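You operate a simulated robot arm through the tools that you are given. There is no shell and no other tool.

Carry out the task below with a simulated two-armed robot. There is one attempt and no reset: what you move stays moved.

TASK
Wind jockey five till the tower hitch gauge shows 44 cm, then open the tower coupler latch.
Fine: fold the crank away; stand the yellow pin in the cable tray; hands clear of the wheel. Set down upright: yellow pin.

It is judged by the outcome, as a careful person would: the job done as asked, and still so three seconds after it is handed in. It fails if anything else is knocked over, pushed out of place, dropped, spilled or broken. Flat cloth is picked up by pressing the open fingertips on it (5 to 10 N) and closing them slowly along it; thin cloth reads only 2 to 8 mm in the jaws.

THE ROBOT
Two 7-joint arms with fingered hands on one trunk that stands fixed in place. Base frame: the origin is at the foot of the trunk, x ahead of it, y to its left, z up. Lengths are in m, angles in rad, forces in N, time in s.
The left shoulder is at [0.224, 0.125, 1.072], the right one opposite. With the tool pointing down near the work surface each hand reaches from about 0.1 to 0.8 m from the base axis, measured 20 degrees to its own side. Payload 3.7 kg a hand.
Tool frame (each hand has its own): the origin (TCP) lies between the finger pads and is the grasp point; the fingertips stand 0.025 m ahead of it; z points along the fingers, y is the line along which they close. The gripper opens to 0.088 m; its body begins 0.029 m behind the TCP. The gripper is a hand of 5 fingers: y runs from the thumb to the fingers, the wrist lies at [-0.013, -0.097, -0.162] in the tool frame, and closing takes about 1.5 s.
Orientation is that of the tool frame in the base frame, as a unit quaternion [w, x, y, z]. With the fingers straight down and the wrist toward the robot, the tool's x, y and z point along [0, 1, 0], [1, 0, 0] and [0, 0, -1] of the base frame.

THE INTERFACE
- The arms move only by the tool servo_tool. It takes "left_commands", "right_commands" or both (then of equal length, played together; a hand with none holds still); each is a list of rows, each an object (a shift or turn left out is 0, a gripper value left out holds the last) with "slide": the shift along the tool's x, y, z in cm, a list of three; "delta_rot": the turn, a rotation vector about the tool's x, y, z in rad, a list of three; "gripper": the closure, from 0 (fully open) to 1 (shut). In form: [{"slide": [dx, dy, dz], "delta_rot": [wx, wy, wz], "gripper": gripper}, ...]. A call has 1 to 20 rows; each row is the pose to reach, as a shift and turn from the pose commanded when the call began, along the tool's axes at that moment. A row lasts 0.2 s, in which the tool goes at most 0.05 m and 0.15 rad; a call with a longer step from one row to the next is refused whole, and so is a gripper value outside its range. A pose out of reach is approached as far as the arm can. The call stops where the force on the tool passes 60 N (or 10 N more than at its start, if that is more) or the arm is blocked; 0.2 s more then pass. Each finger travels about 0.045 m/s and halts on what it meets, pressing with about 23 N; the grip force reading is that of the motor and also rises with nothing between the fingers. The clock runs only during rows and for 0.2 s after the last one: add rows that repeat a pose to give the fingers time. It gives the time, the measured TCP pose, the force on the tool (base axes), the opening and the grip force at its end, in the units of the frame above (readings bear some noise), with the torque about the TCP (base axes, N m) and any sound that the robot's microphone picked up.
- Cameras (640 x 400 px; columns grow to the right, rows downward): "scene" is now at [0.3335, 0.0381, 1.1942]; the picture's right is [0.46, -0.89, 0.00], its down [-0.60, -0.31, -0.74] and it looks along [0.66, 0.34, -0.67] (base axes); focal length 229 px, centre (320, 200). "left" rides on the left gripper at [-0.059, -0.079, -0.105] in its tool frame; the picture's right is [-0.73, -0.32, 0.61], its down [0.62, -0.68, 0.38] and it looks along [0.29, 0.66, 0.70] (tool axes); focal length 234 px, centre (320, 200). "right" rides on the right gripper at [0.059, -0.079, -0.105] in its tool frame; the picture's right is [-0.73, 0.32, -0.61], its down [-0.62, -0.68, 0.38] and it looks along [-0.29, 0.66, 0.70] (tool axes); focal length 234 px, centre (320, 200). There is no depth. A picture from a camera that has moved, and an enlarged one, comes with that camera's place and axes in the base frame and with its lens.
- capture(camera): a new picture of that camera. It takes no simulated time.
- lift_body(by): moves the trunk up (or, below 0, down) by that many m; the arms and the scene camera ride with it, the base frame stays. It gives what a move gives, with no picture.
- set_grasp(shape, hand): the hand has 5 fingers and takes this shape, open, in about a second: jaw (thumb against the fingers, like two jaws); tri (thumb and two fingers); tip (a fingertip pinch); poke (one finger out to press); point (the index stretched); flat (the hand flat); cup (the hand cupped); fist (a fist). The gripper value then closes the fingers along that shape, each until it touches; the sizes above hold for jaw. It gives what a move gives, with no picture.
- head_to(pan, tilt): turns the head with the scene camera to pan (to the left, within 1.396 rad either way) and tilt (down, from -0.506 to 1.204), counted from straight ahead of the robot (the tilt from the chest, where the trunk bows). It gives what a move gives.
- enlarge(camera, box): a new picture of the part [left, top, right, bottom] of that camera's present view, enlarged. It takes no simulated time.
- close_job(): hands the job in; it is judged then, once.

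Nothing tells you positions but the pictures and the camera data. Unless the task says otherwise, let go and move clear before handing in.

The tools are called after "Emit:" as a command line: name --argument value ..., lists and objects as JSON in quotes. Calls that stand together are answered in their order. servo_tool: Moves the arms, as the interface text tells. Its arguments: {"type":"object","properties":{"left_commands":{"type":"array","items":{"type":"object","properties":{"slide":{"type":"array","items":{"type":"number"}},"delta_rot":{"type":"array","items":{"type":"number"}},"gripper":{"type":"number"}}}},"right_commands":{"type":"array","items":{"type":"object","properties":{"slide":{"type":"array","items":{"type":"number"}},"delta_rot":{"type":"array","items":{"type":"number"}},"gripper":{"type":"number"}}}}},"required":[]} The other tools are called the same way: lift_body (by) moves the trunk up or down; set_grasp (shape, hand) gives the hand a shape; head_to (pan, tilt) turns the head that bears the scene camera; capture (camera) takes a picture; enlarge (camera, box) takes an enlarged picture of a part of a camera's view; close_job () hands the job in.

At the start:

```text
clock: 0.0
left_position: [0.4324, 0.4116, 1.0055]
left_ee_rot: [0.0, 0.708, 0.707, 0.0]
left_contact_force: [0.4, 0.7, -0.5]
left_torque: [0.04, 0.0, -0.01]
left_opening: 0.0878
left_grip_force: 0.0
left_shape: jaw
right_position: [0.5349, 0.0097, 1.0066]
right_ee_rot: [0.0, 0.707, 0.708, 0.0]
right_contact_force: [-0.5, -0.3, -0.9]
right_torque: [-0.01, 0.0, 0.01]
right_opening: 0.0877
right_grip_force: 0.0
right_shape: jaw
trunk travel left (down, up): [-0.1, 0.316]
head pan, tilt (commanded): [0.497, 0.883]
```

scene: 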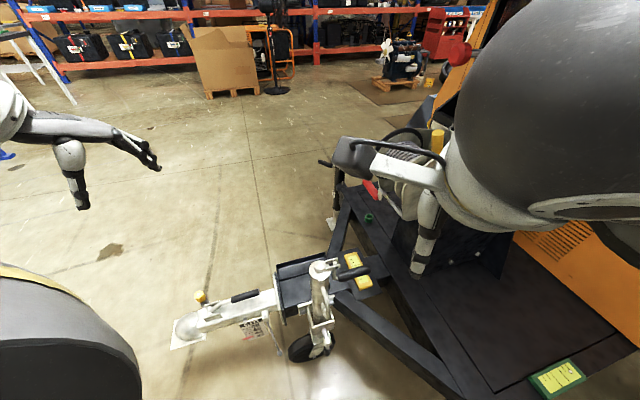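
right: 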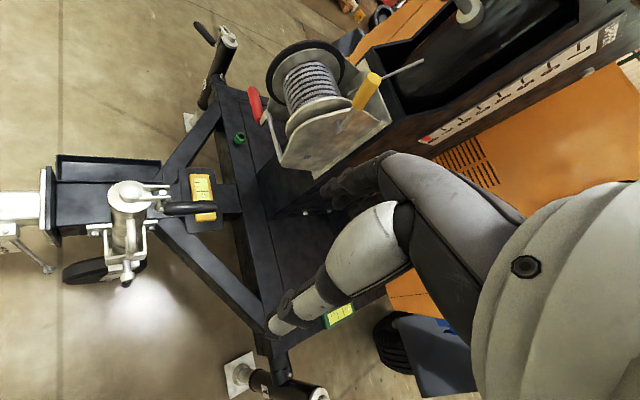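
left: 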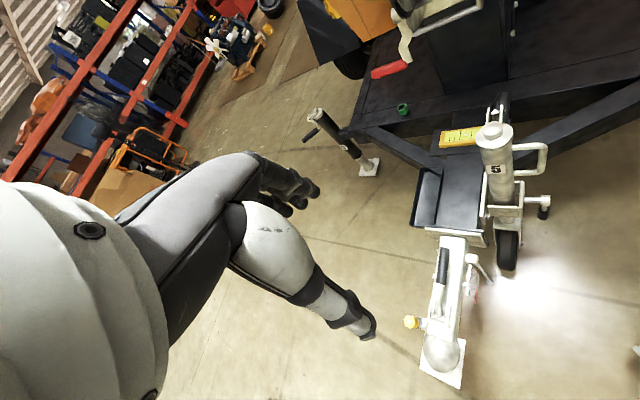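

I see a light-tower trailer: a drawbar with a white coupler, a jockey wheel marked "5" with a crank, a small tray by it, and a winch. I will look closer before moving anything.

Emit:
enlarge --camera "scene" --box '[160, 220, 400, 370]'

Emit:
enlarge --camera "left" --box '[380, 90, 600, 400]'

Emit:
enlarge --camera "right" --box '[0, 130, 280, 310]'

Emit:
enlarge --camera "scene" --box '[260, 230, 400, 320]'

```text
2.67 times, centred on (280, 295) of scene
camera zoom: at [0.3335, 0.0381, 1.1942], right [0.46, -0.89, 0.0], down [-0.6, -0.31, -0.74], along [0.66, 0.34, -0.67], focal length 611 px, centre (427, -53)
```

zoom: 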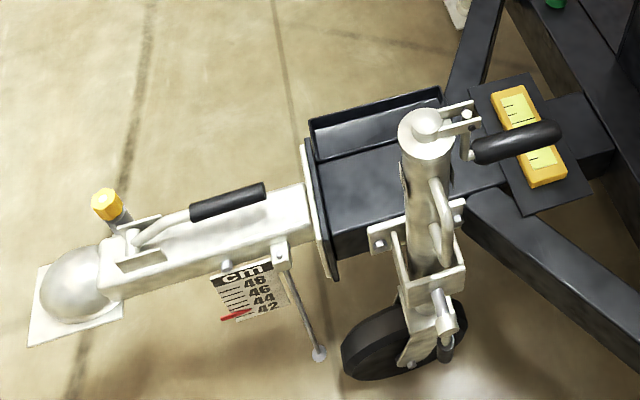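

```text
1.29 times, centred on (490, 245) of left
camera zoom: at [0.3549, 0.3525, 1.1106], right [-0.32, -0.73, -0.61], down [-0.68, 0.62, -0.38], along [0.66, 0.29, -0.7], focal length 302 px, centre (101, 142)
```

zoom: 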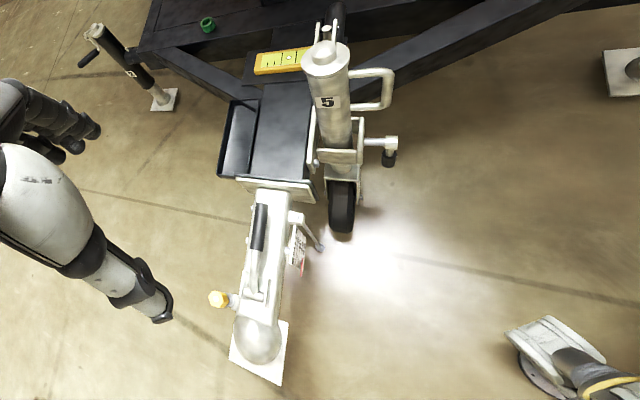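

```text
2.22 times, centred on (140, 220) of right
camera zoom: at [0.457, 0.0686, 1.1088], right [0.32, -0.73, 0.61], down [-0.68, -0.62, -0.38], along [0.66, -0.29, -0.7], focal length 520 px, centre (720, 156)
```

zoom: 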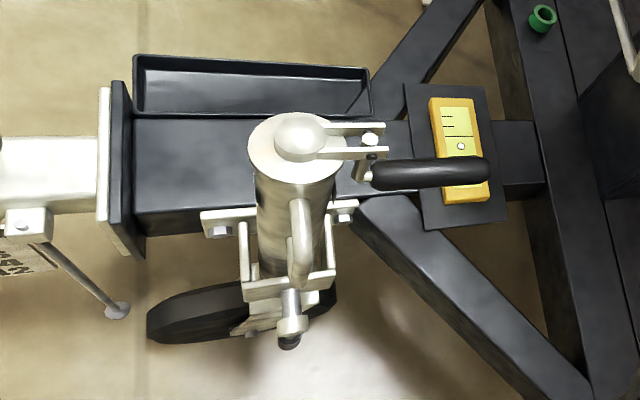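

```text
4.44 times, centred on (330, 275) of scene
camera zoom: at [0.3335, 0.0381, 1.1942], right [0.46, -0.89, 0.0], down [-0.6, -0.31, -0.74], along [0.66, 0.34, -0.67], focal length 1018 px, centre (276, -133)
```

zoom: 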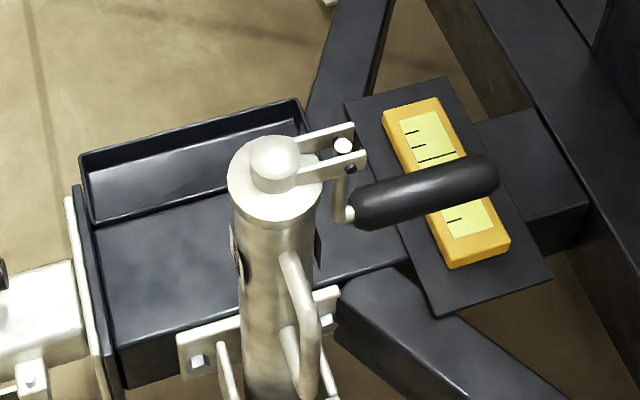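

The crank on jockey 5 looks folded down beside its tube. The yellow-headed pin stands at the coupler, and the gauge reads about 42–43. I'll look closer at the pin, gauge, tray and other labels.

Emit:
enlarge --camera "left" --box '[395, 230, 505, 390]'

Emit:
enlarge --camera "scene" --box '[165, 280, 293, 360]'

Emit:
enlarge --camera "left" --box '[400, 80, 560, 280]'

Emit:
enlarge --camera "right" --box '[180, 0, 460, 200]'

Emit:
enlarge --camera "scene" --box '[310, 120, 470, 220]'

```text
2.50 times, centred on (450, 310) of left
camera zoom: at [0.3549, 0.3525, 1.1106], right [-0.32, -0.73, -0.61], down [-0.68, 0.62, -0.38], along [0.66, 0.29, -0.7], focal length 585 px, centre (-5, -75)
```

zoom: 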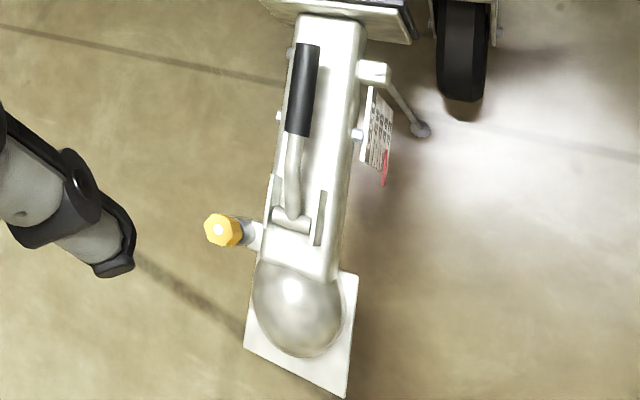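

```text
5.00 times, centred on (229, 320) of scene
camera zoom: at [0.3335, 0.0381, 1.1942], right [0.46, -0.89, 0.0], down [-0.6, -0.31, -0.74], along [0.66, 0.34, -0.67], focal length 1146 px, centre (775, -400)
```

zoom: 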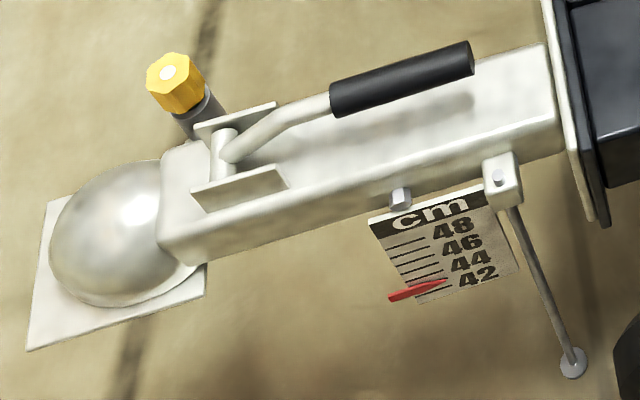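

```text
2.00 times, centred on (480, 180) of left
camera zoom: at [0.3549, 0.3525, 1.1106], right [-0.32, -0.73, -0.61], down [-0.68, 0.62, -0.38], along [0.66, 0.29, -0.7], focal length 468 px, centre (0, 240)
```

zoom: 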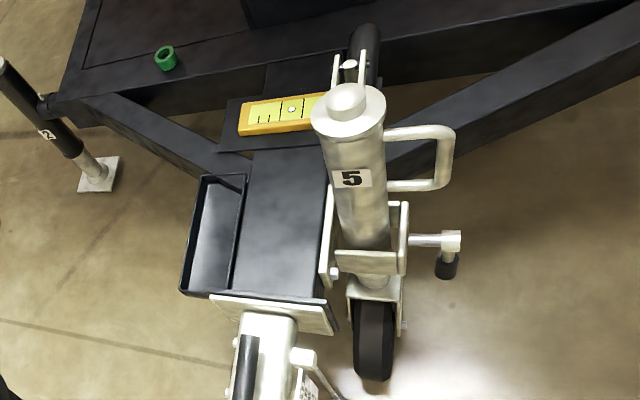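

```text
2.00 times, centred on (320, 100) of right
camera zoom: at [0.457, 0.0686, 1.1088], right [0.32, -0.73, 0.61], down [-0.68, -0.62, -0.38], along [0.66, -0.29, -0.7], focal length 468 px, centre (320, 400)
```

zoom: 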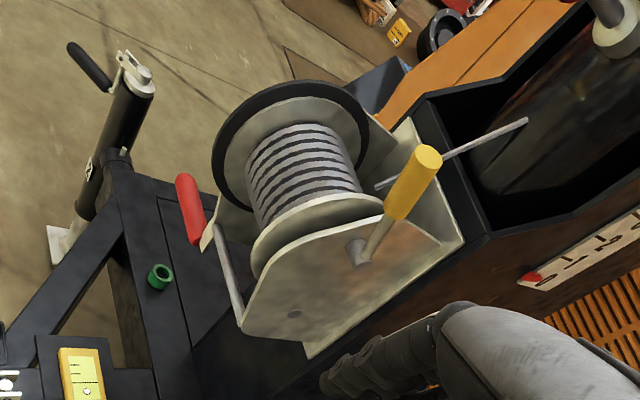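

```text
4.00 times, centred on (390, 170) of scene
camera zoom: at [0.3335, 0.0381, 1.1942], right [0.46, -0.89, 0.0], down [-0.6, -0.31, -0.74], along [0.66, 0.34, -0.67], focal length 916 px, centre (40, 320)
```

zoom: 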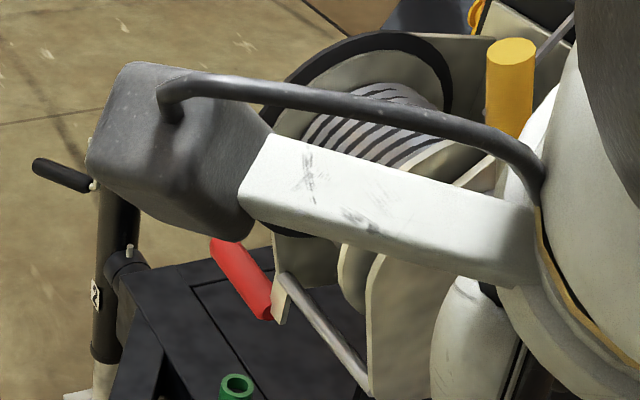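

The tube top is near (0.61, 0.18, 0.69), with the crank hanging from its clevis along (0.71, -0.70). The pin knob is near (0.457, 0.535, 0.48) and the latch grip ends near (0.55, 0.37, 0.49). I'll bring the left hand nearer, still well above, to inspect the crank and tray.

Emit:
servo_tool --left_commands '[{"slide": [-2.2, 0.9, 1.9]}, {"slide": [-4.3, 1.7, 3.9]}, {"slide": [-6.5, 2.6, 5.8]}, {"slide": [-8.6, 3.4, 7.8]}, {"slide": [-10.8, 4.3, 9.7]}, {"slide": [-12.9, 5.1, 11.6]}, {"slide": [-15.1, 6.0, 13.6]}, {"slide": [-17.2, 6.8, 15.5]}, {"slide": [-17.2, 6.8, 15.5]}]'

Emit:
capture --camera "left"

Emit:
capture --camera "scene"

```text
clock: 2.0
left_position: [0.5527, 0.2592, 0.8354]
left_ee_rot: [0.001, 0.708, 0.707, 0.001]
left_contact_force: [-0.7, -0.1, 0.0]
left_torque: [-0.02, -0.03, -0.02]
left_opening: 0.088
left_grip_force: 0.0
left_shape: jaw
left hand out of reach, approached as far as the arm can: row 1, 2, 3, 4, 5, 6, 7, 8, 9
right_position: [0.5349, 0.0093, 1.0072]
right_ee_rot: [0.0, 0.707, 0.707, 0.0]
right_contact_force: [-0.3, -0.2, 0.0]
right_torque: [0.01, 0.0, -0.02]
right_opening: 0.0877
right_grip_force: 0.0
right_shape: jaw
trunk travel left (down, up): [-0.1, 0.316]
head pan, tilt (commanded): [0.497, 0.883]
```

```text
taken
camera left: at [0.4753, 0.2003, 0.9394], right [-0.32, -0.73, -0.61], down [-0.68, 0.62, -0.38], along [0.66, 0.29, -0.69], focal length 234 px, centre (320, 200)
```

left: 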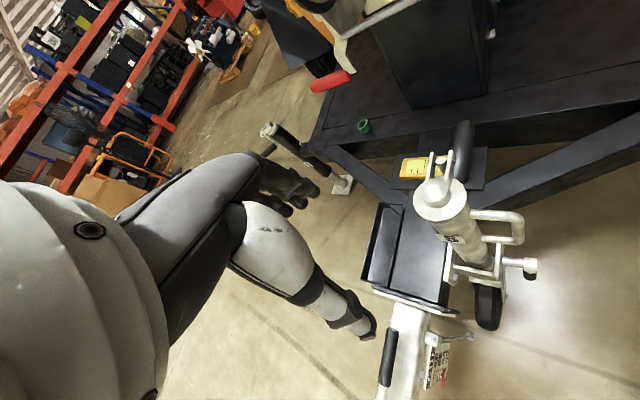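

```text
taken
camera scene: at [0.3186, 0.0542, 1.1911], right [0.67, -0.74, 0.0], down [-0.52, -0.47, -0.71], along [0.52, 0.48, -0.7], focal length 229 px, centre (320, 200)
```

scene: 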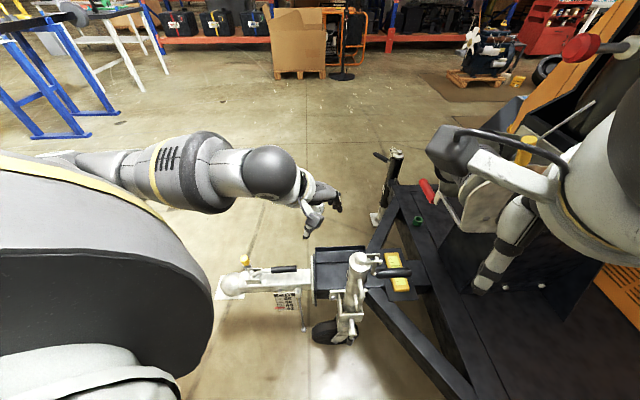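

The tube, crank and tray now show better from the left camera, though the hand fell short of the ordered pose because the waist turned. I'll check how it settles and look closer at the crank.

Emit:
enlarge --camera "left" --box '[350, 110, 550, 235]'

Emit:
enlarge --camera "scene" --box '[300, 235, 428, 315]'

Emit:
servo_tool --left_commands '[{"slide": [0, 0, 0]}]'

```text
3.20 times, centred on (450, 172) of left
camera zoom: at [0.4753, 0.2003, 0.9394], right [-0.32, -0.73, -0.61], down [-0.68, 0.62, -0.38], along [0.66, 0.29, -0.69], focal length 749 px, centre (-96, 288)
```

zoom: 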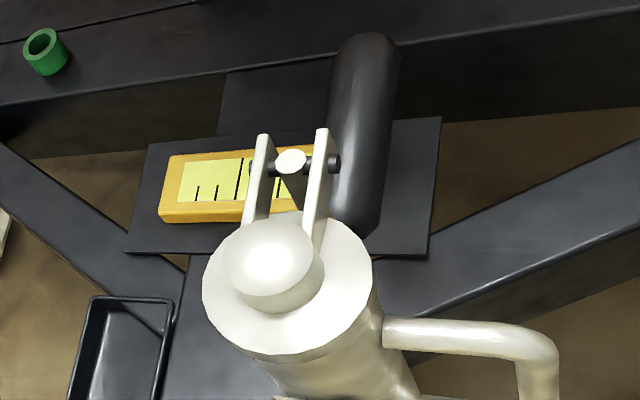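

```text
5.00 times, centred on (364, 275) of scene
camera zoom: at [0.3186, 0.0542, 1.1911], right [0.67, -0.74, 0.0], down [-0.52, -0.47, -0.71], along [0.52, 0.48, -0.7], focal length 1146 px, centre (100, -175)
```

zoom: 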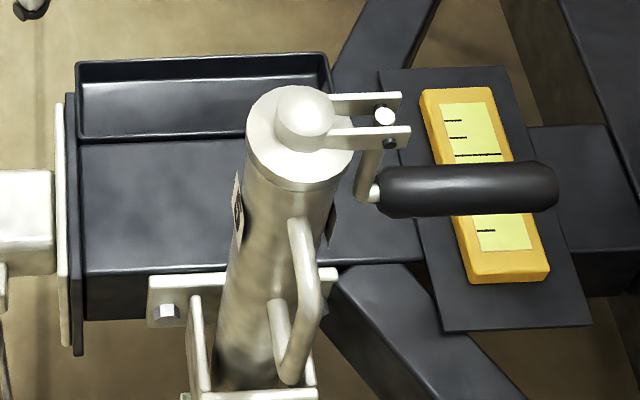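

```text
clock: 2.4
left_position: [0.5551, 0.2597, 0.8343]
left_ee_rot: [0.0, 0.707, 0.707, -0.001]
left_contact_force: [0.7, 0.8, -0.3]
left_torque: [-0.03, 0.02, 0.01]
left_opening: 0.0877
left_grip_force: 0.1
left_shape: jaw
right_position: [0.5342, 0.0106, 1.0067]
right_ee_rot: [0.0, 0.707, 0.707, 0.0]
right_contact_force: [-0.5, 0.2, -0.3]
right_torque: [0.01, -0.01, 0.04]
right_opening: 0.0877
right_grip_force: 0.1
right_shape: jaw
trunk travel left (down, up): [-0.1, 0.316]
head pan, tilt (commanded): [0.497, 0.883]
```

The crank arm hangs about 5.6 cm from a hinge near (0.63, 0.15, 0.695), and its grip points outward to about (0.706, 0.076, 0.618). I mean to use the right hand for the crank and the left for the pin and latch, so I'll move the left hand off and check the room around the right arm.

Emit:
servo_tool --left_commands '[{"slide": [3.2, -2.2, -1.2]}, {"slide": [6.3, -4.5, -2.3]}, {"slide": [9.5, -6.7, -3.5]}, {"slide": [12.7, -9.0, -4.7]}, {"slide": [15.8, -11.2, -5.8]}, {"slide": [19, -13.5, -7]}, {"slide": [19, -13.5, -7]}]'

Emit:
head_to --pan -0.2 --tilt 0.6

Emit:
capture --camera "scene"

Emit:
capture --camera "right"

```text
clock: 4.0
left_position: [0.4205, 0.4498, 0.9056]
left_ee_rot: [-0.001, 0.707, 0.707, 0.0]
left_contact_force: [-0.9, 0.5, -0.1]
left_torque: [-0.03, 0.02, 0.01]
left_opening: 0.0878
left_grip_force: 0.1
left_shape: jaw
left hand out of reach, approached as far as the arm can: row 1, 2, 3, 4
right_position: [0.5344, 0.0091, 1.0049]
right_ee_rot: [0.0, 0.707, 0.707, 0.001]
right_contact_force: [0.1, -0.2, -0.4]
right_torque: [-0.02, 0.0, 0.01]
right_opening: 0.0875
right_grip_force: 0.1
right_shape: jaw
trunk travel left (down, up): [-0.1, 0.316]
head pan, tilt (commanded): [0.497, 0.883]
```

```text
clock: 5.1
left_position: [0.4208, 0.4484, 0.9053]
left_ee_rot: [0.0, 0.708, 0.707, 0.0]
left_contact_force: [0.1, -0.2, 0.5]
left_torque: [0.01, 0.0, 0.01]
left_opening: 0.0877
left_grip_force: 0.1
left_shape: jaw
right_position: [0.5354, 0.0094, 1.0063]
right_ee_rot: [0.0, 0.707, 0.707, 0.0]
right_contact_force: [0.6, -0.7, -0.4]
right_torque: [0.03, -0.01, -0.02]
right_opening: 0.0876
right_grip_force: 0.1
right_shape: jaw
trunk travel left (down, up): [-0.1, 0.316]
head pan, tilt (commanded): [-0.201, 0.6]
```

```text
taken
camera scene: at [0.3462, -0.018, 1.2059], right [-0.2, -0.98, 0.0], down [-0.55, 0.11, -0.82], along [0.81, -0.16, -0.57], focal length 229 px, centre (320, 200)
```

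scene: 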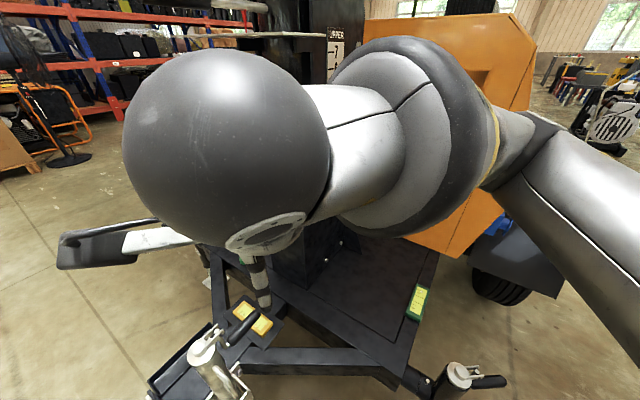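

```text
taken
camera right: at [0.4571, 0.0685, 1.1087], right [0.32, -0.73, 0.61], down [-0.68, -0.62, -0.38], along [0.66, -0.29, -0.7], focal length 234 px, centre (320, 200)
```

right: 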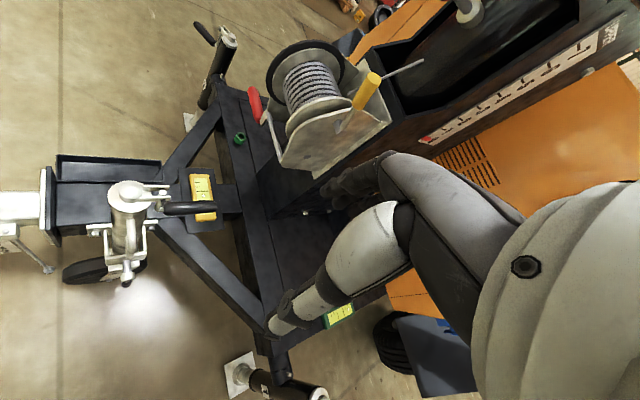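

The right arm has free room toward the crank, since the winch and mast stand well beyond it. I'll bring the right hand over the outer end of the crank grip, turned so the fingers close across it.

Emit:
servo_tool --right_commands '[{"slide": [0.9, 1.7, 2.6], "delta_rot": [0, 0, -0.085]}, {"slide": [1.8, 3.4, 5.2], "delta_rot": [0, 0, -0.17]}, {"slide": [2.8, 5.1, 7.9], "delta_rot": [0, 0, -0.257]}, {"slide": [3.7, 6.8, 10.5], "delta_rot": [0, 0, -0.342]}, {"slide": [4.6, 8.4, 13.1], "delta_rot": [0, 0, -0.428]}, {"slide": [5.5, 10.1, 15.7], "delta_rot": [0, 0, -0.513]}, {"slide": [6.5, 11.8, 18.4], "delta_rot": [0, 0, -0.6]}, {"slide": [7.4, 13.5, 21.0], "delta_rot": [0, 0, -0.685]}, {"slide": [8.3, 15.2, 23.6], "delta_rot": [0, 0, -0.77]}, {"slide": [8.3, 15.2, 23.6], "delta_rot": [0, 0, -0.77]}]'

Emit:
head_to --pan 0.35 --tilt 0.95

Emit:
capture --camera "right"

Emit:
capture --camera "scene"

Emit:
capture --camera "left"

```text
clock: 7.3
left_position: [0.4177, 0.4486, 0.9055]
left_ee_rot: [0.0, 0.707, 0.707, 0.0]
left_contact_force: [0.2, -0.5, 0.5]
left_torque: [0.0, 0.01, -0.01]
left_opening: 0.088
left_grip_force: 0.1
left_shape: jaw
right_position: [0.6872, 0.0942, 0.7692]
right_ee_rot: [0.0, 0.389, 0.921, 0.0]
right_contact_force: [0.0, 0.6, 0.1]
right_torque: [-0.01, -0.01, 0.01]
right_opening: 0.0876
right_grip_force: 0.2
right_shape: jaw
trunk travel left (down, up): [-0.1, 0.316]
head pan, tilt (commanded): [-0.201, 0.6]
```

```text
clock: 8.2
left_position: [0.4192, 0.4481, 0.9058]
left_ee_rot: [-0.001, 0.707, 0.707, 0.0]
left_contact_force: [0.1, 0.0, 0.6]
left_torque: [0.02, 0.01, -0.02]
left_opening: 0.0878
left_grip_force: 0.1
left_shape: jaw
right_position: [0.6886, 0.0929, 0.7693]
right_ee_rot: [0.0, 0.39, 0.921, 0.0]
right_contact_force: [0.0, -0.3, 0.1]
right_torque: [0.02, 0.01, 0.01]
right_opening: 0.0879
right_grip_force: 0.1
right_shape: jaw
trunk travel left (down, up): [-0.1, 0.316]
head pan, tilt (commanded): [0.351, 0.949]
```

```text
taken
camera right: at [0.5912, 0.0808, 0.872], right [0.74, -0.3, 0.61], down [-0.05, -0.92, -0.38], along [0.67, 0.25, -0.7], focal length 234 px, centre (320, 200)
```

right: 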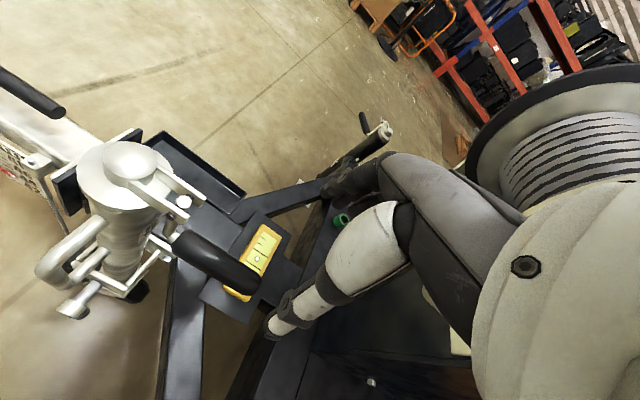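

```text
taken
camera scene: at [0.3347, 0.0186, 1.184], right [0.25, -0.97, 0.0], down [-0.74, -0.19, -0.65], along [0.63, 0.16, -0.76], focal length 229 px, centre (320, 200)
```

scene: 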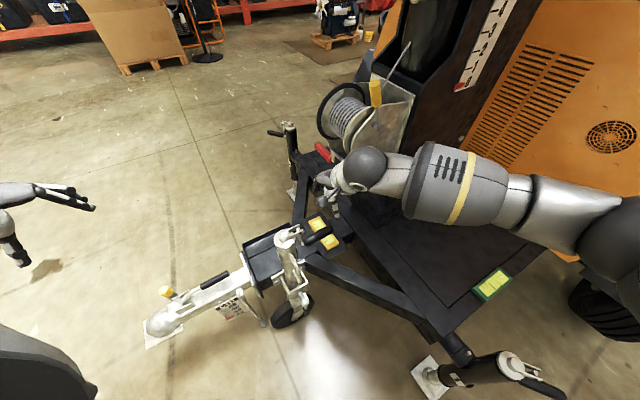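

```text
taken
camera left: at [0.342, 0.3896, 1.0101], right [-0.32, -0.73, -0.61], down [-0.68, 0.62, -0.38], along [0.66, 0.29, -0.7], focal length 234 px, centre (320, 200)
```

left: 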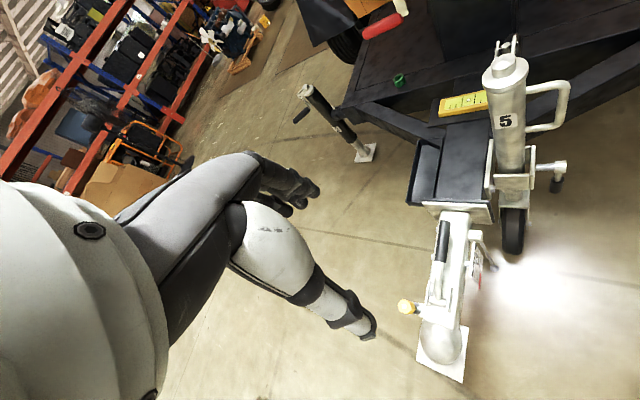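

The right hand is above and just past the grip. I'll zoom in to fix the grip's axis and hinge precisely.

Emit:
enlarge --camera "right" --box '[40, 120, 300, 320]'

Emit:
enlarge --camera "scene" --box '[240, 200, 368, 280]'

```text
2.00 times, centred on (170, 220) of right
camera zoom: at [0.5912, 0.0808, 0.872], right [0.74, -0.3, 0.61], down [-0.05, -0.92, -0.38], along [0.67, 0.25, -0.7], focal length 468 px, centre (620, 160)
```

zoom: 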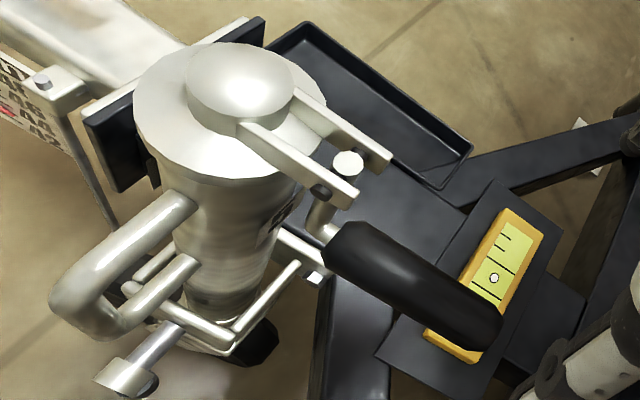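

```text
5.00 times, centred on (304, 240) of scene
camera zoom: at [0.3347, 0.0186, 1.184], right [0.25, -0.97, 0.0], down [-0.74, -0.19, -0.65], along [0.63, 0.16, -0.76], focal length 1146 px, centre (400, 0)
```

zoom: 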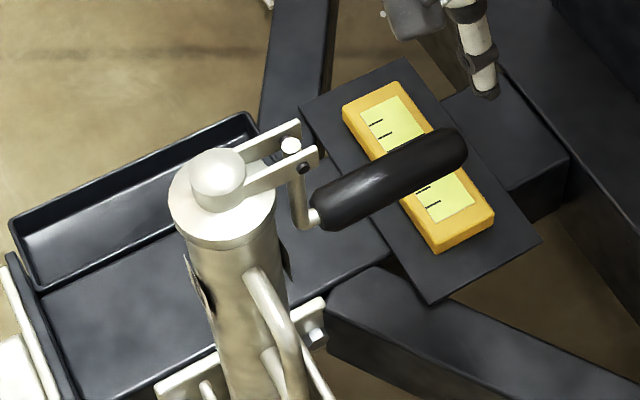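

The grip is level, running along (0.716, -0.698) from about (0.636, 0.137) to (0.697, 0.079) at z ≈ 0.63. Its hinge is at (0.628, 0.147, 0.692). I'll lower the open right hand over the grip's outer end and check before closing.

Emit:
servo_tool --right_commands '[{"slide": [0.1, -0.1, 3.0]}, {"slide": [0.2, -0.1, 6.0]}, {"slide": [0.3, -0.2, 9.0]}, {"slide": [0.4, -0.2, 11.5]}, {"slide": [0.5, -0.3, 13.0]}, {"slide": [0.5, -0.3, 13.8]}, {"slide": [0.5, -0.3, 13.8]}]'

Emit:
capture --camera "right"

Emit:
enlarge --camera "scene" --box '[240, 170, 400, 270]'

Emit:
enlarge --camera "left" --box '[420, 20, 620, 145]'

```text
clock: 9.8
left_position: [0.4197, 0.4494, 0.9052]
left_ee_rot: [0.0, 0.708, 0.707, 0.0]
left_contact_force: [-0.5, 0.1, 0.5]
left_torque: [0.0, 0.01, -0.02]
left_opening: 0.0879
left_grip_force: 0.1
left_shape: jaw
right_position: [0.6809, 0.0948, 0.6317]
right_ee_rot: [0.0, 0.39, 0.921, 0.0]
right_contact_force: [-0.2, -0.4, 1.0]
right_torque: [0.03, 0.01, 0.0]
right_opening: 0.0878
right_grip_force: 0.1
right_shape: jaw
trunk travel left (down, up): [-0.1, 0.316]
head pan, tilt (commanded): [0.351, 0.949]
```

```text
taken
camera right: at [0.584, 0.0818, 0.7339], right [0.74, -0.3, 0.61], down [-0.05, -0.92, -0.38], along [0.67, 0.25, -0.7], focal length 234 px, centre (320, 200)
```

right: 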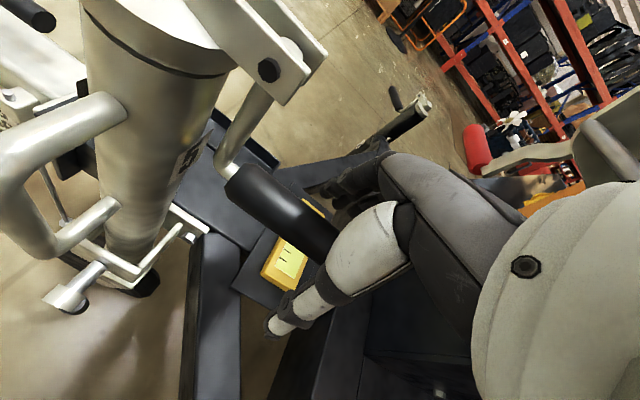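

```text
4.00 times, centred on (320, 220) of scene
camera zoom: at [0.3347, 0.0187, 1.1841], right [0.25, -0.97, 0.0], down [-0.74, -0.19, -0.65], along [0.63, 0.16, -0.76], focal length 916 px, centre (320, 120)
```

zoom: 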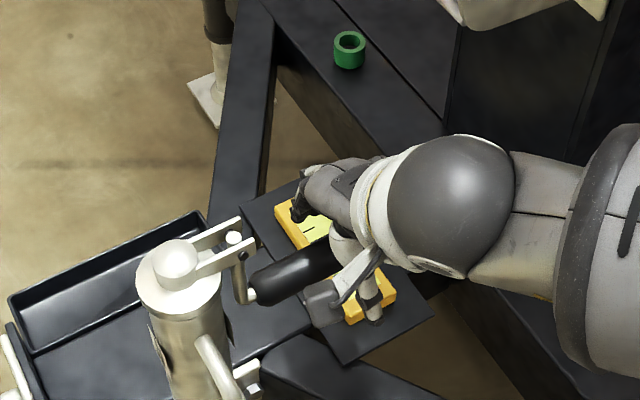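

```text
3.20 times, centred on (520, 82) of left
camera zoom: at [0.342, 0.3896, 1.0101], right [-0.32, -0.73, -0.61], down [-0.68, 0.62, -0.38], along [0.66, 0.29, -0.7], focal length 749 px, centre (-320, 576)
```

zoom: 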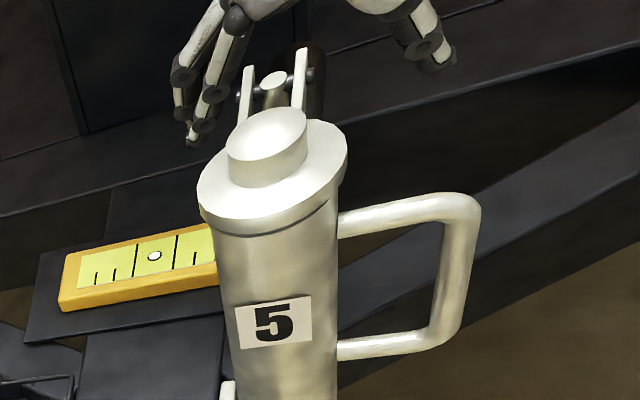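

The open hand straddles the grip with fingers on one side and thumb on the other. I'll close on it now.

Emit:
servo_tool --right_commands '[{"gripper": 0.3}, {"gripper": 0.5}, {"gripper": 0.6}, {"gripper": 0.7}, {"gripper": 0.8}, {"gripper": 0.8}, {"gripper": 0.8}, {"gripper": 0.8}]'

Emit:
capture --camera "right"

Emit:
enlarge --camera "scene" --box '[240, 170, 400, 270]'

```text
clock: 11.6
left_position: [0.4207, 0.4503, 0.9059]
left_ee_rot: [0.0, 0.707, 0.707, 0.0]
left_contact_force: [0.6, -0.1, 0.3]
left_torque: [0.01, -0.04, -0.01]
left_opening: 0.0881
left_grip_force: 0.0
left_shape: jaw
right_position: [0.6811, 0.0923, 0.6303]
right_ee_rot: [0.0, 0.389, 0.921, -0.001]
right_contact_force: [0.4, -1.2, -2.5]
right_torque: [0.01, -0.02, 0.04]
right_opening: 0.0214
right_grip_force: 23.0
right_shape: jaw
trunk travel left (down, up): [-0.1, 0.316]
head pan, tilt (commanded): [0.351, 0.949]
```

```text
taken
camera right: at [0.5842, 0.0815, 0.7336], right [0.74, -0.3, 0.61], down [-0.06, -0.92, -0.38], along [0.67, 0.25, -0.7], focal length 234 px, centre (320, 200)
```

right: 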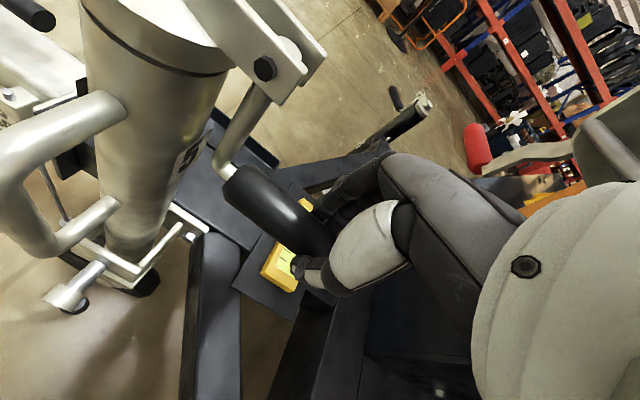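

```text
4.00 times, centred on (320, 220) of scene
camera zoom: at [0.335, 0.0188, 1.1841], right [0.25, -0.97, 0.0], down [-0.73, -0.19, -0.65], along [0.63, 0.16, -0.76], focal length 916 px, centre (320, 120)
```

zoom: 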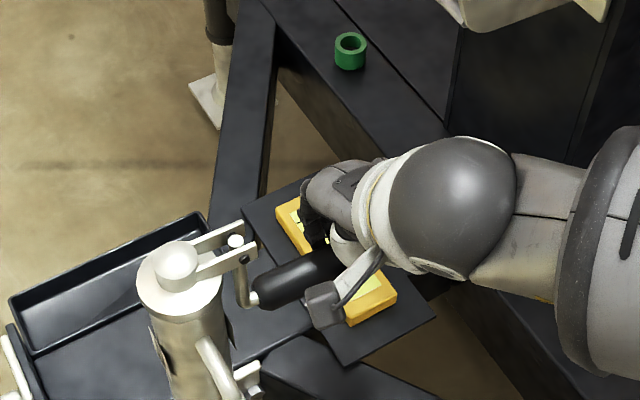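

The grip is held firmly. I'll lift it along an arc about the hinge, first by about 27°, to test that it unfolds.

Emit:
servo_tool --right_commands '[{"slide": [-0.47, 0, -0.62]}, {"slide": [-0.88, 0, -1.27]}, {"slide": [-1.23, 0, -1.95]}, {"slide": [-1.54, 0, -2.66]}, {"slide": [-1.78, 0, -3.39]}, {"slide": [-1.97, 0, -4.13]}]'

Emit:
capture --camera "right"

Emit:
enlarge --camera "scene" --box '[240, 170, 400, 270]'

Emit:
enlarge --camera "left" --box '[420, 20, 620, 145]'

```text
clock: 13.0
left_position: [0.4212, 0.4482, 0.9054]
left_ee_rot: [0.0, 0.707, 0.707, -0.001]
left_contact_force: [0.1, 0.3, -0.5]
left_torque: [-0.03, -0.01, -0.01]
left_opening: 0.088
left_grip_force: 0.0
left_shape: jaw
right_position: [0.6976, 0.078, 0.6717]
right_ee_rot: [0.001, 0.391, 0.92, -0.002]
right_contact_force: [10.2, -12.2, -7.7]
right_torque: [-0.27, -0.27, -0.13]
right_opening: 0.0204
right_grip_force: 23.1
right_shape: jaw
trunk travel left (down, up): [-0.1, 0.316]
head pan, tilt (commanded): [0.351, 0.949]
```

```text
taken
camera right: at [0.601, 0.066, 0.7752], right [0.74, -0.3, 0.61], down [-0.06, -0.92, -0.38], along [0.67, 0.25, -0.7], focal length 234 px, centre (320, 200)
```

right: 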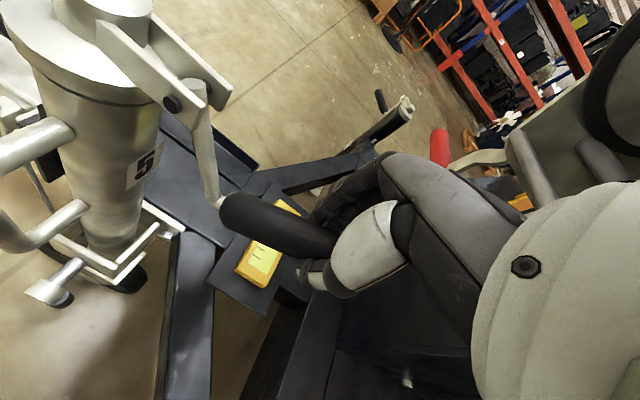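

```text
4.00 times, centred on (320, 220) of scene
camera zoom: at [0.336, 0.0182, 1.1839], right [0.25, -0.97, 0.0], down [-0.73, -0.19, -0.65], along [0.63, 0.16, -0.76], focal length 916 px, centre (320, 120)
```

zoom: 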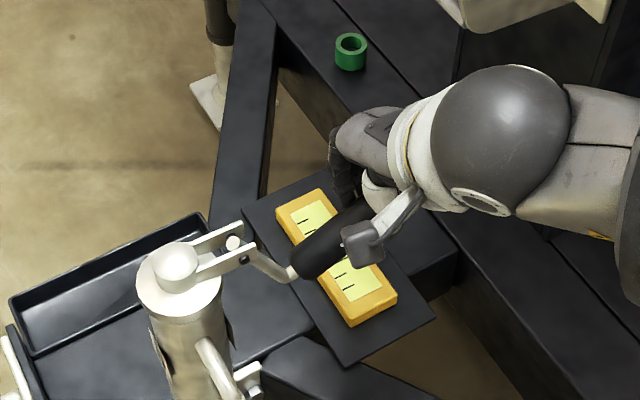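

```text
3.20 times, centred on (520, 82) of left
camera zoom: at [0.343, 0.389, 1.0099], right [-0.32, -0.73, -0.61], down [-0.68, 0.62, -0.38], along [0.66, 0.29, -0.7], focal length 749 px, centre (-320, 576)
```

zoom: 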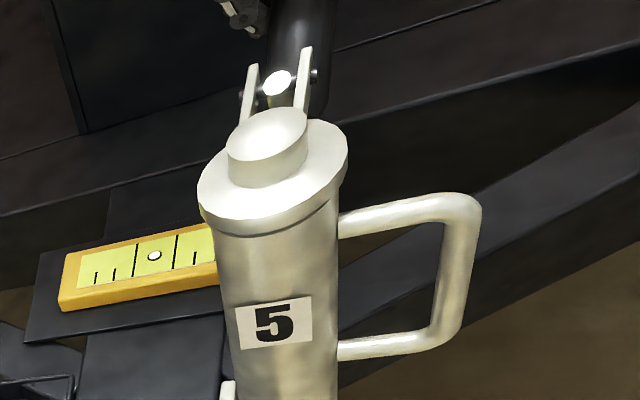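

The crank is unfolding as expected; its arm has swung out about 27° and the forces are mild. I'll carry on along the arc.

Emit:
servo_tool --right_commands '[{"slide": [-0.49, 0, -0.85]}, {"slide": [-0.6, 0, -1.65]}, {"slide": [-0.66, 0, -2.45]}, {"slide": [-0.65, 0, -3.26]}, {"slide": [-0.57, 0, -4.06]}, {"slide": [-0.44, 0, -4.85]}, {"slide": [-0.24, 0, -5.63]}, {"slide": [0.02, 0, -6.39]}]'

Emit:
capture --camera "right"

Emit:
enlarge --camera "scene" --box '[240, 170, 400, 270]'

Emit:
enlarge --camera "left" --box '[420, 0, 620, 125]'

```text
clock: 14.8
left_position: [0.4202, 0.448, 0.9051]
left_ee_rot: [0.0, 0.707, 0.707, 0.001]
left_contact_force: [0.2, 0.3, -0.1]
left_torque: [-0.04, 0.02, 0.0]
left_opening: 0.0878
left_grip_force: 0.1
left_shape: jaw
right_position: [0.6969, 0.0803, 0.736]
right_ee_rot: [0.0, 0.391, 0.92, 0.002]
right_contact_force: [9.9, -10.8, 4.0]
right_torque: [-0.14, -0.37, -0.16]
right_opening: 0.0204
right_grip_force: 22.2
right_shape: jaw
trunk travel left (down, up): [-0.1, 0.316]
head pan, tilt (commanded): [0.351, 0.949]
```

```text
taken
camera right: at [0.5993, 0.0674, 0.84], right [0.74, -0.3, 0.61], down [-0.05, -0.92, -0.39], along [0.67, 0.25, -0.69], focal length 234 px, centre (320, 200)
```

right: 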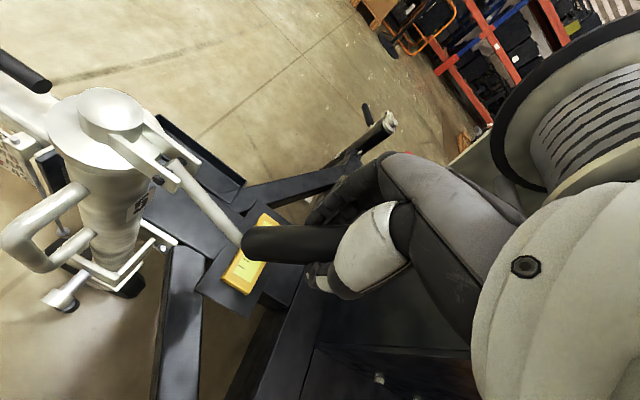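

```text
4.00 times, centred on (320, 220) of scene
camera zoom: at [0.3351, 0.0182, 1.1844], right [0.25, -0.97, 0.0], down [-0.73, -0.19, -0.65], along [0.63, 0.16, -0.76], focal length 916 px, centre (320, 120)
```

zoom: 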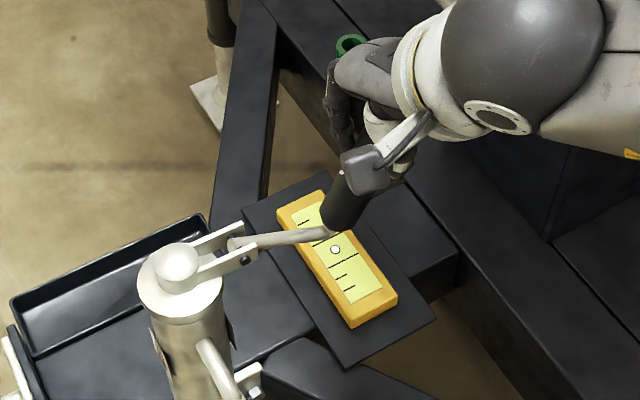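

```text
3.20 times, centred on (520, 62) of left
camera zoom: at [0.3423, 0.3889, 1.0104], right [-0.32, -0.73, -0.61], down [-0.68, 0.62, -0.38], along [0.66, 0.29, -0.7], focal length 749 px, centre (-320, 640)
```

zoom: 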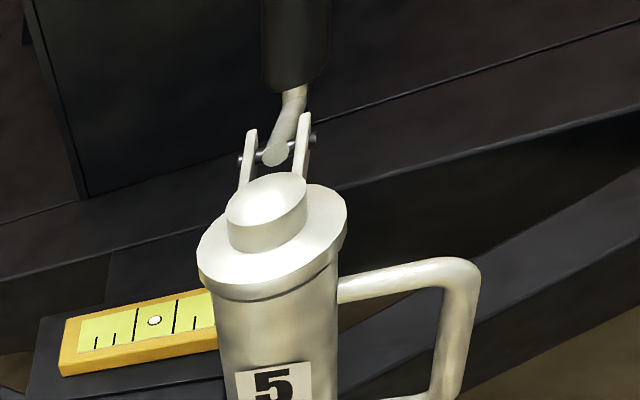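

The arm is now roughly 25° below level and the grip is tilting upright. I'll finish the last quarter of the arc gently.

Emit:
servo_tool --right_commands '[{"slide": [0.05, 0, -0.73]}, {"slide": [0.39, 0, -1.45]}, {"slide": [0.83, 0, -2.13]}, {"slide": [1.3, 0, -2.8]}, {"slide": [1.84, 0, -3.38]}, {"slide": [2.4, 0, -4.0]}, {"slide": [2.4, 0, -4.0]}]'

Emit:
capture --camera "right"

Emit:
enlarge --camera "scene" --box '[240, 170, 400, 270]'

Emit:
enlarge --camera "left" --box '[420, 0, 620, 125]'

```text
clock: 16.4
left_position: [0.4208, 0.4477, 0.9049]
left_ee_rot: [0.001, 0.707, 0.707, 0.0]
left_contact_force: [-0.1, 0.0, 0.4]
left_torque: [-0.01, 0.02, -0.02]
left_opening: 0.0881
left_grip_force: 0.1
left_shape: jaw
right_position: [0.6779, 0.0964, 0.7763]
right_ee_rot: [0.0, 0.39, 0.921, 0.0]
right_contact_force: [7.2, -6.6, 8.8]
right_torque: [-0.15, -0.33, -0.04]
right_opening: 0.021
right_grip_force: 22.8
right_shape: jaw
trunk travel left (down, up): [-0.1, 0.316]
head pan, tilt (commanded): [0.351, 0.949]
```

```text
taken
camera right: at [0.5812, 0.084, 0.8794], right [0.74, -0.3, 0.61], down [-0.06, -0.92, -0.38], along [0.67, 0.25, -0.7], focal length 234 px, centre (320, 200)
```

right: 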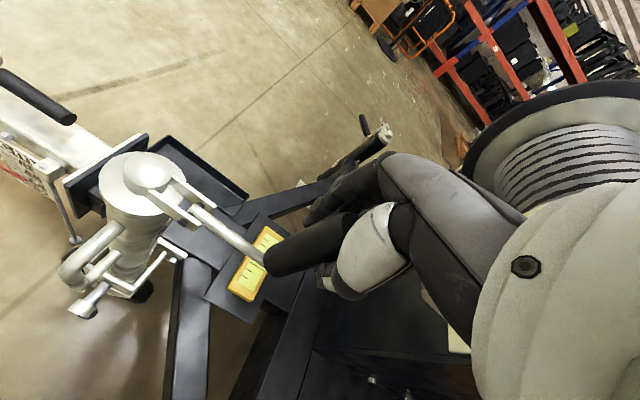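

```text
4.00 times, centred on (320, 220) of scene
camera zoom: at [0.3348, 0.0185, 1.1844], right [0.25, -0.97, 0.0], down [-0.73, -0.19, -0.65], along [0.63, 0.17, -0.76], focal length 916 px, centre (320, 120)
```

zoom: 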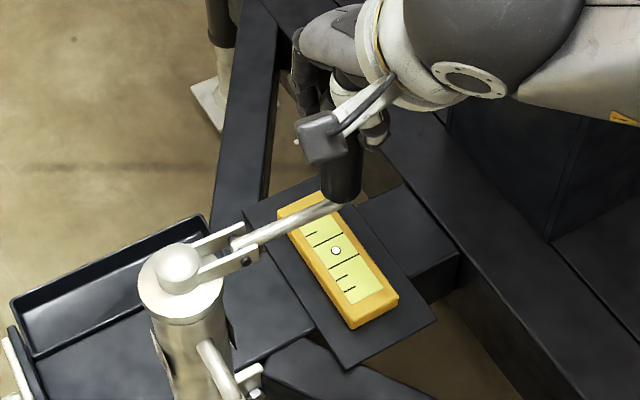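

```text
3.20 times, centred on (520, 62) of left
camera zoom: at [0.342, 0.3891, 1.0102], right [-0.32, -0.73, -0.61], down [-0.68, 0.62, -0.38], along [0.66, 0.29, -0.7], focal length 749 px, centre (-320, 640)
```

zoom: 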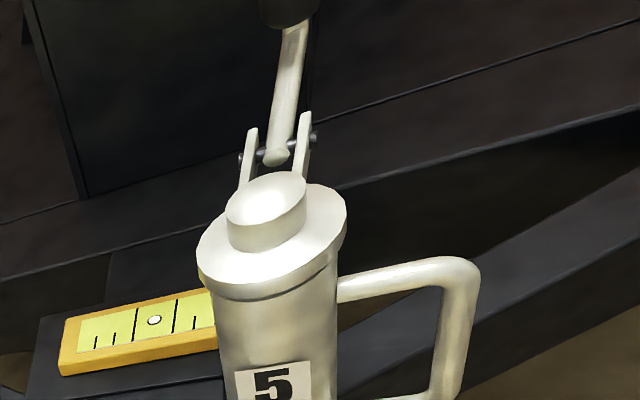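

The arm is nearly level now, perhaps 5–8° short. I'll nudge a little further to find whether there is a stop.

Emit:
servo_tool --right_commands '[{"slide": [0.25, 0, -0.3]}, {"slide": [0.5, 0, -0.58]}, {"slide": [0.75, 0, -0.84]}, {"slide": [1.0, 0, -1.08]}, {"slide": [1.0, 0, -1.08]}]'

Emit:
enlarge --camera "scene" --box '[240, 170, 400, 270]'

Emit:
capture --camera "right"

```text
clock: 17.6
left_position: [0.4229, 0.4481, 0.9039]
left_ee_rot: [-0.001, 0.708, 0.707, -0.001]
left_contact_force: [-0.6, -0.1, 0.2]
left_torque: [0.0, -0.01, 0.03]
left_opening: 0.0877
left_grip_force: 0.0
left_shape: jaw
right_position: [0.6744, 0.1008, 0.781]
right_ee_rot: [-0.002, 0.393, 0.92, -0.005]
right_contact_force: [14.8, -19.5, -23.4]
right_torque: [-0.03, -0.12, -0.08]
right_opening: 0.0173
right_grip_force: 23.1
right_shape: jaw
trunk travel left (down, up): [-0.1, 0.316]
head pan, tilt (commanded): [0.351, 0.949]
```

```text
4.00 times, centred on (320, 220) of scene
camera zoom: at [0.3386, 0.0178, 1.183], right [0.25, -0.97, 0.0], down [-0.73, -0.19, -0.65], along [0.63, 0.17, -0.76], focal length 916 px, centre (320, 120)
```

zoom: 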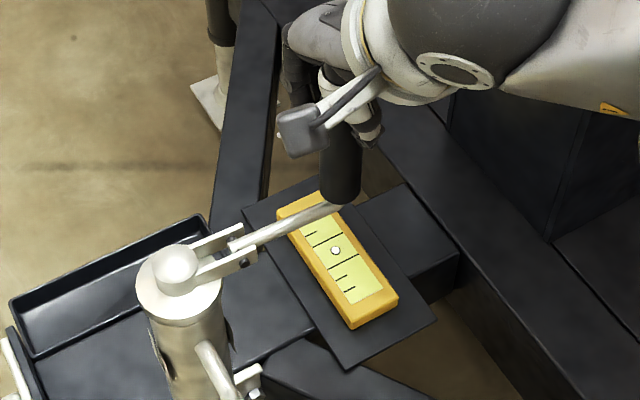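

```text
taken
camera right: at [0.5788, 0.0895, 0.8861], right [0.74, -0.3, 0.6], down [-0.07, -0.92, -0.38], along [0.67, 0.24, -0.7], focal length 234 px, centre (320, 200)
```

right: 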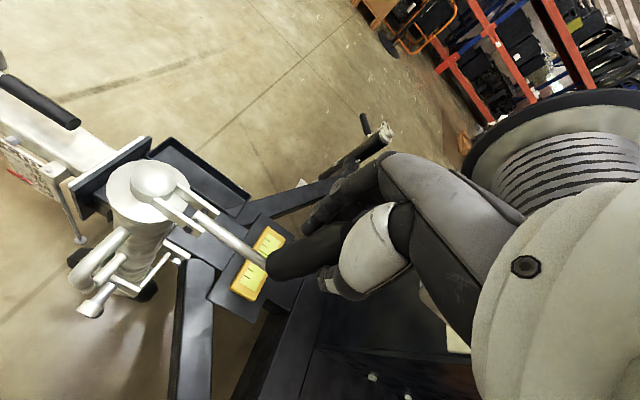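

The crank reached its stop: the arm is level and the grip is upright. I'll ease off the push and settle a little lower on the grip, then measure the crank axis.

Emit:
servo_tool --right_commands '[{"slide": [-0.3, 0, 0.5]}, {"slide": [-0.5, 0, 1.0]}, {"slide": [-0.6, 0, 1.5]}, {"slide": [-0.6, 0, 1.5]}]'

Emit:
enlarge --camera "scene" --box '[240, 170, 400, 270]'

Emit:
enlarge --camera "right" --box '[40, 120, 360, 320]'

Emit:
enlarge --camera "left" --box '[440, 0, 600, 100]'

```text
clock: 18.6
left_position: [0.4199, 0.4488, 0.907]
left_ee_rot: [0.0, 0.707, 0.707, 0.002]
left_contact_force: [1.0, -0.5, 0.7]
left_torque: [0.0, -0.01, 0.01]
left_opening: 0.0878
left_grip_force: 0.0
left_shape: jaw
right_position: [0.6769, 0.1019, 0.7773]
right_ee_rot: [0.003, 0.389, 0.921, 0.004]
right_contact_force: [9.7, -8.6, 17.4]
right_torque: [-0.16, -0.38, -0.03]
right_opening: 0.0185
right_grip_force: 22.7
right_shape: jaw
trunk travel left (down, up): [-0.1, 0.316]
head pan, tilt (commanded): [0.351, 0.949]
```

```text
4.00 times, centred on (320, 220) of scene
camera zoom: at [0.3336, 0.0182, 1.1854], right [0.25, -0.97, 0.0], down [-0.73, -0.19, -0.66], along [0.63, 0.17, -0.76], focal length 916 px, centre (320, 120)
```

zoom: 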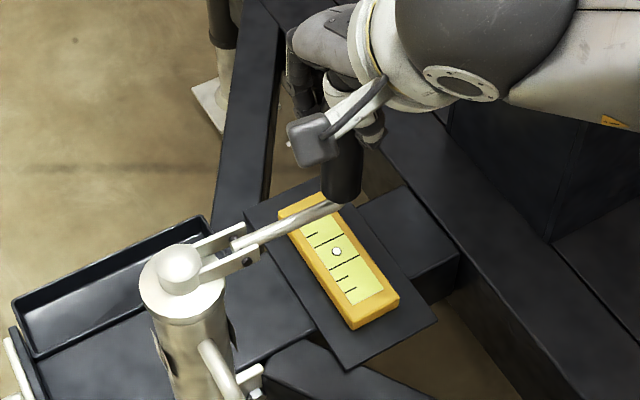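

```text
2.00 times, centred on (200, 220) of right
camera zoom: at [0.5789, 0.0874, 0.88], right [0.73, -0.3, 0.61], down [-0.05, -0.92, -0.39], along [0.68, 0.25, -0.69], focal length 468 px, centre (560, 160)
```

zoom: 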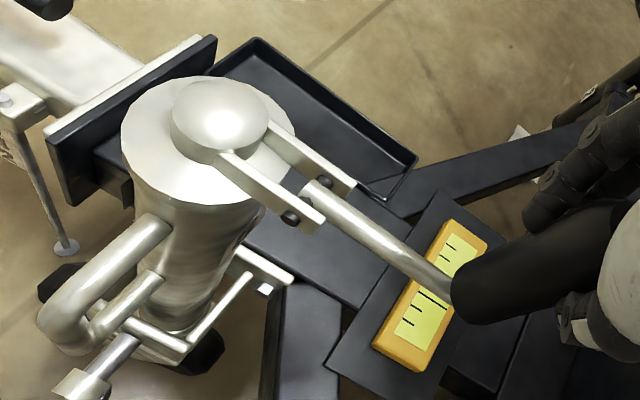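

```text
4.00 times, centred on (520, 50) of left
camera zoom: at [0.3411, 0.3888, 1.0115], right [-0.32, -0.73, -0.61], down [-0.68, 0.62, -0.38], along [0.66, 0.29, -0.69], focal length 937 px, centre (-480, 800)
```

zoom: 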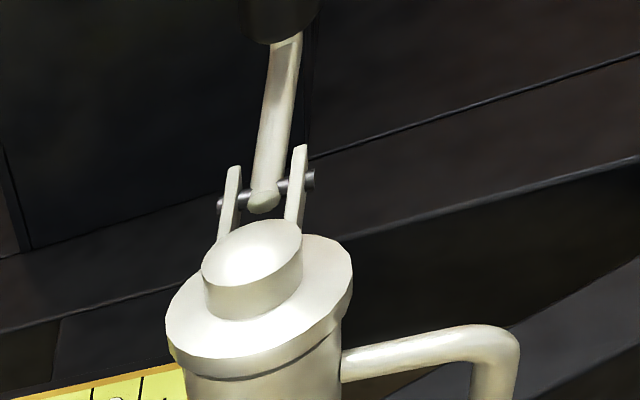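

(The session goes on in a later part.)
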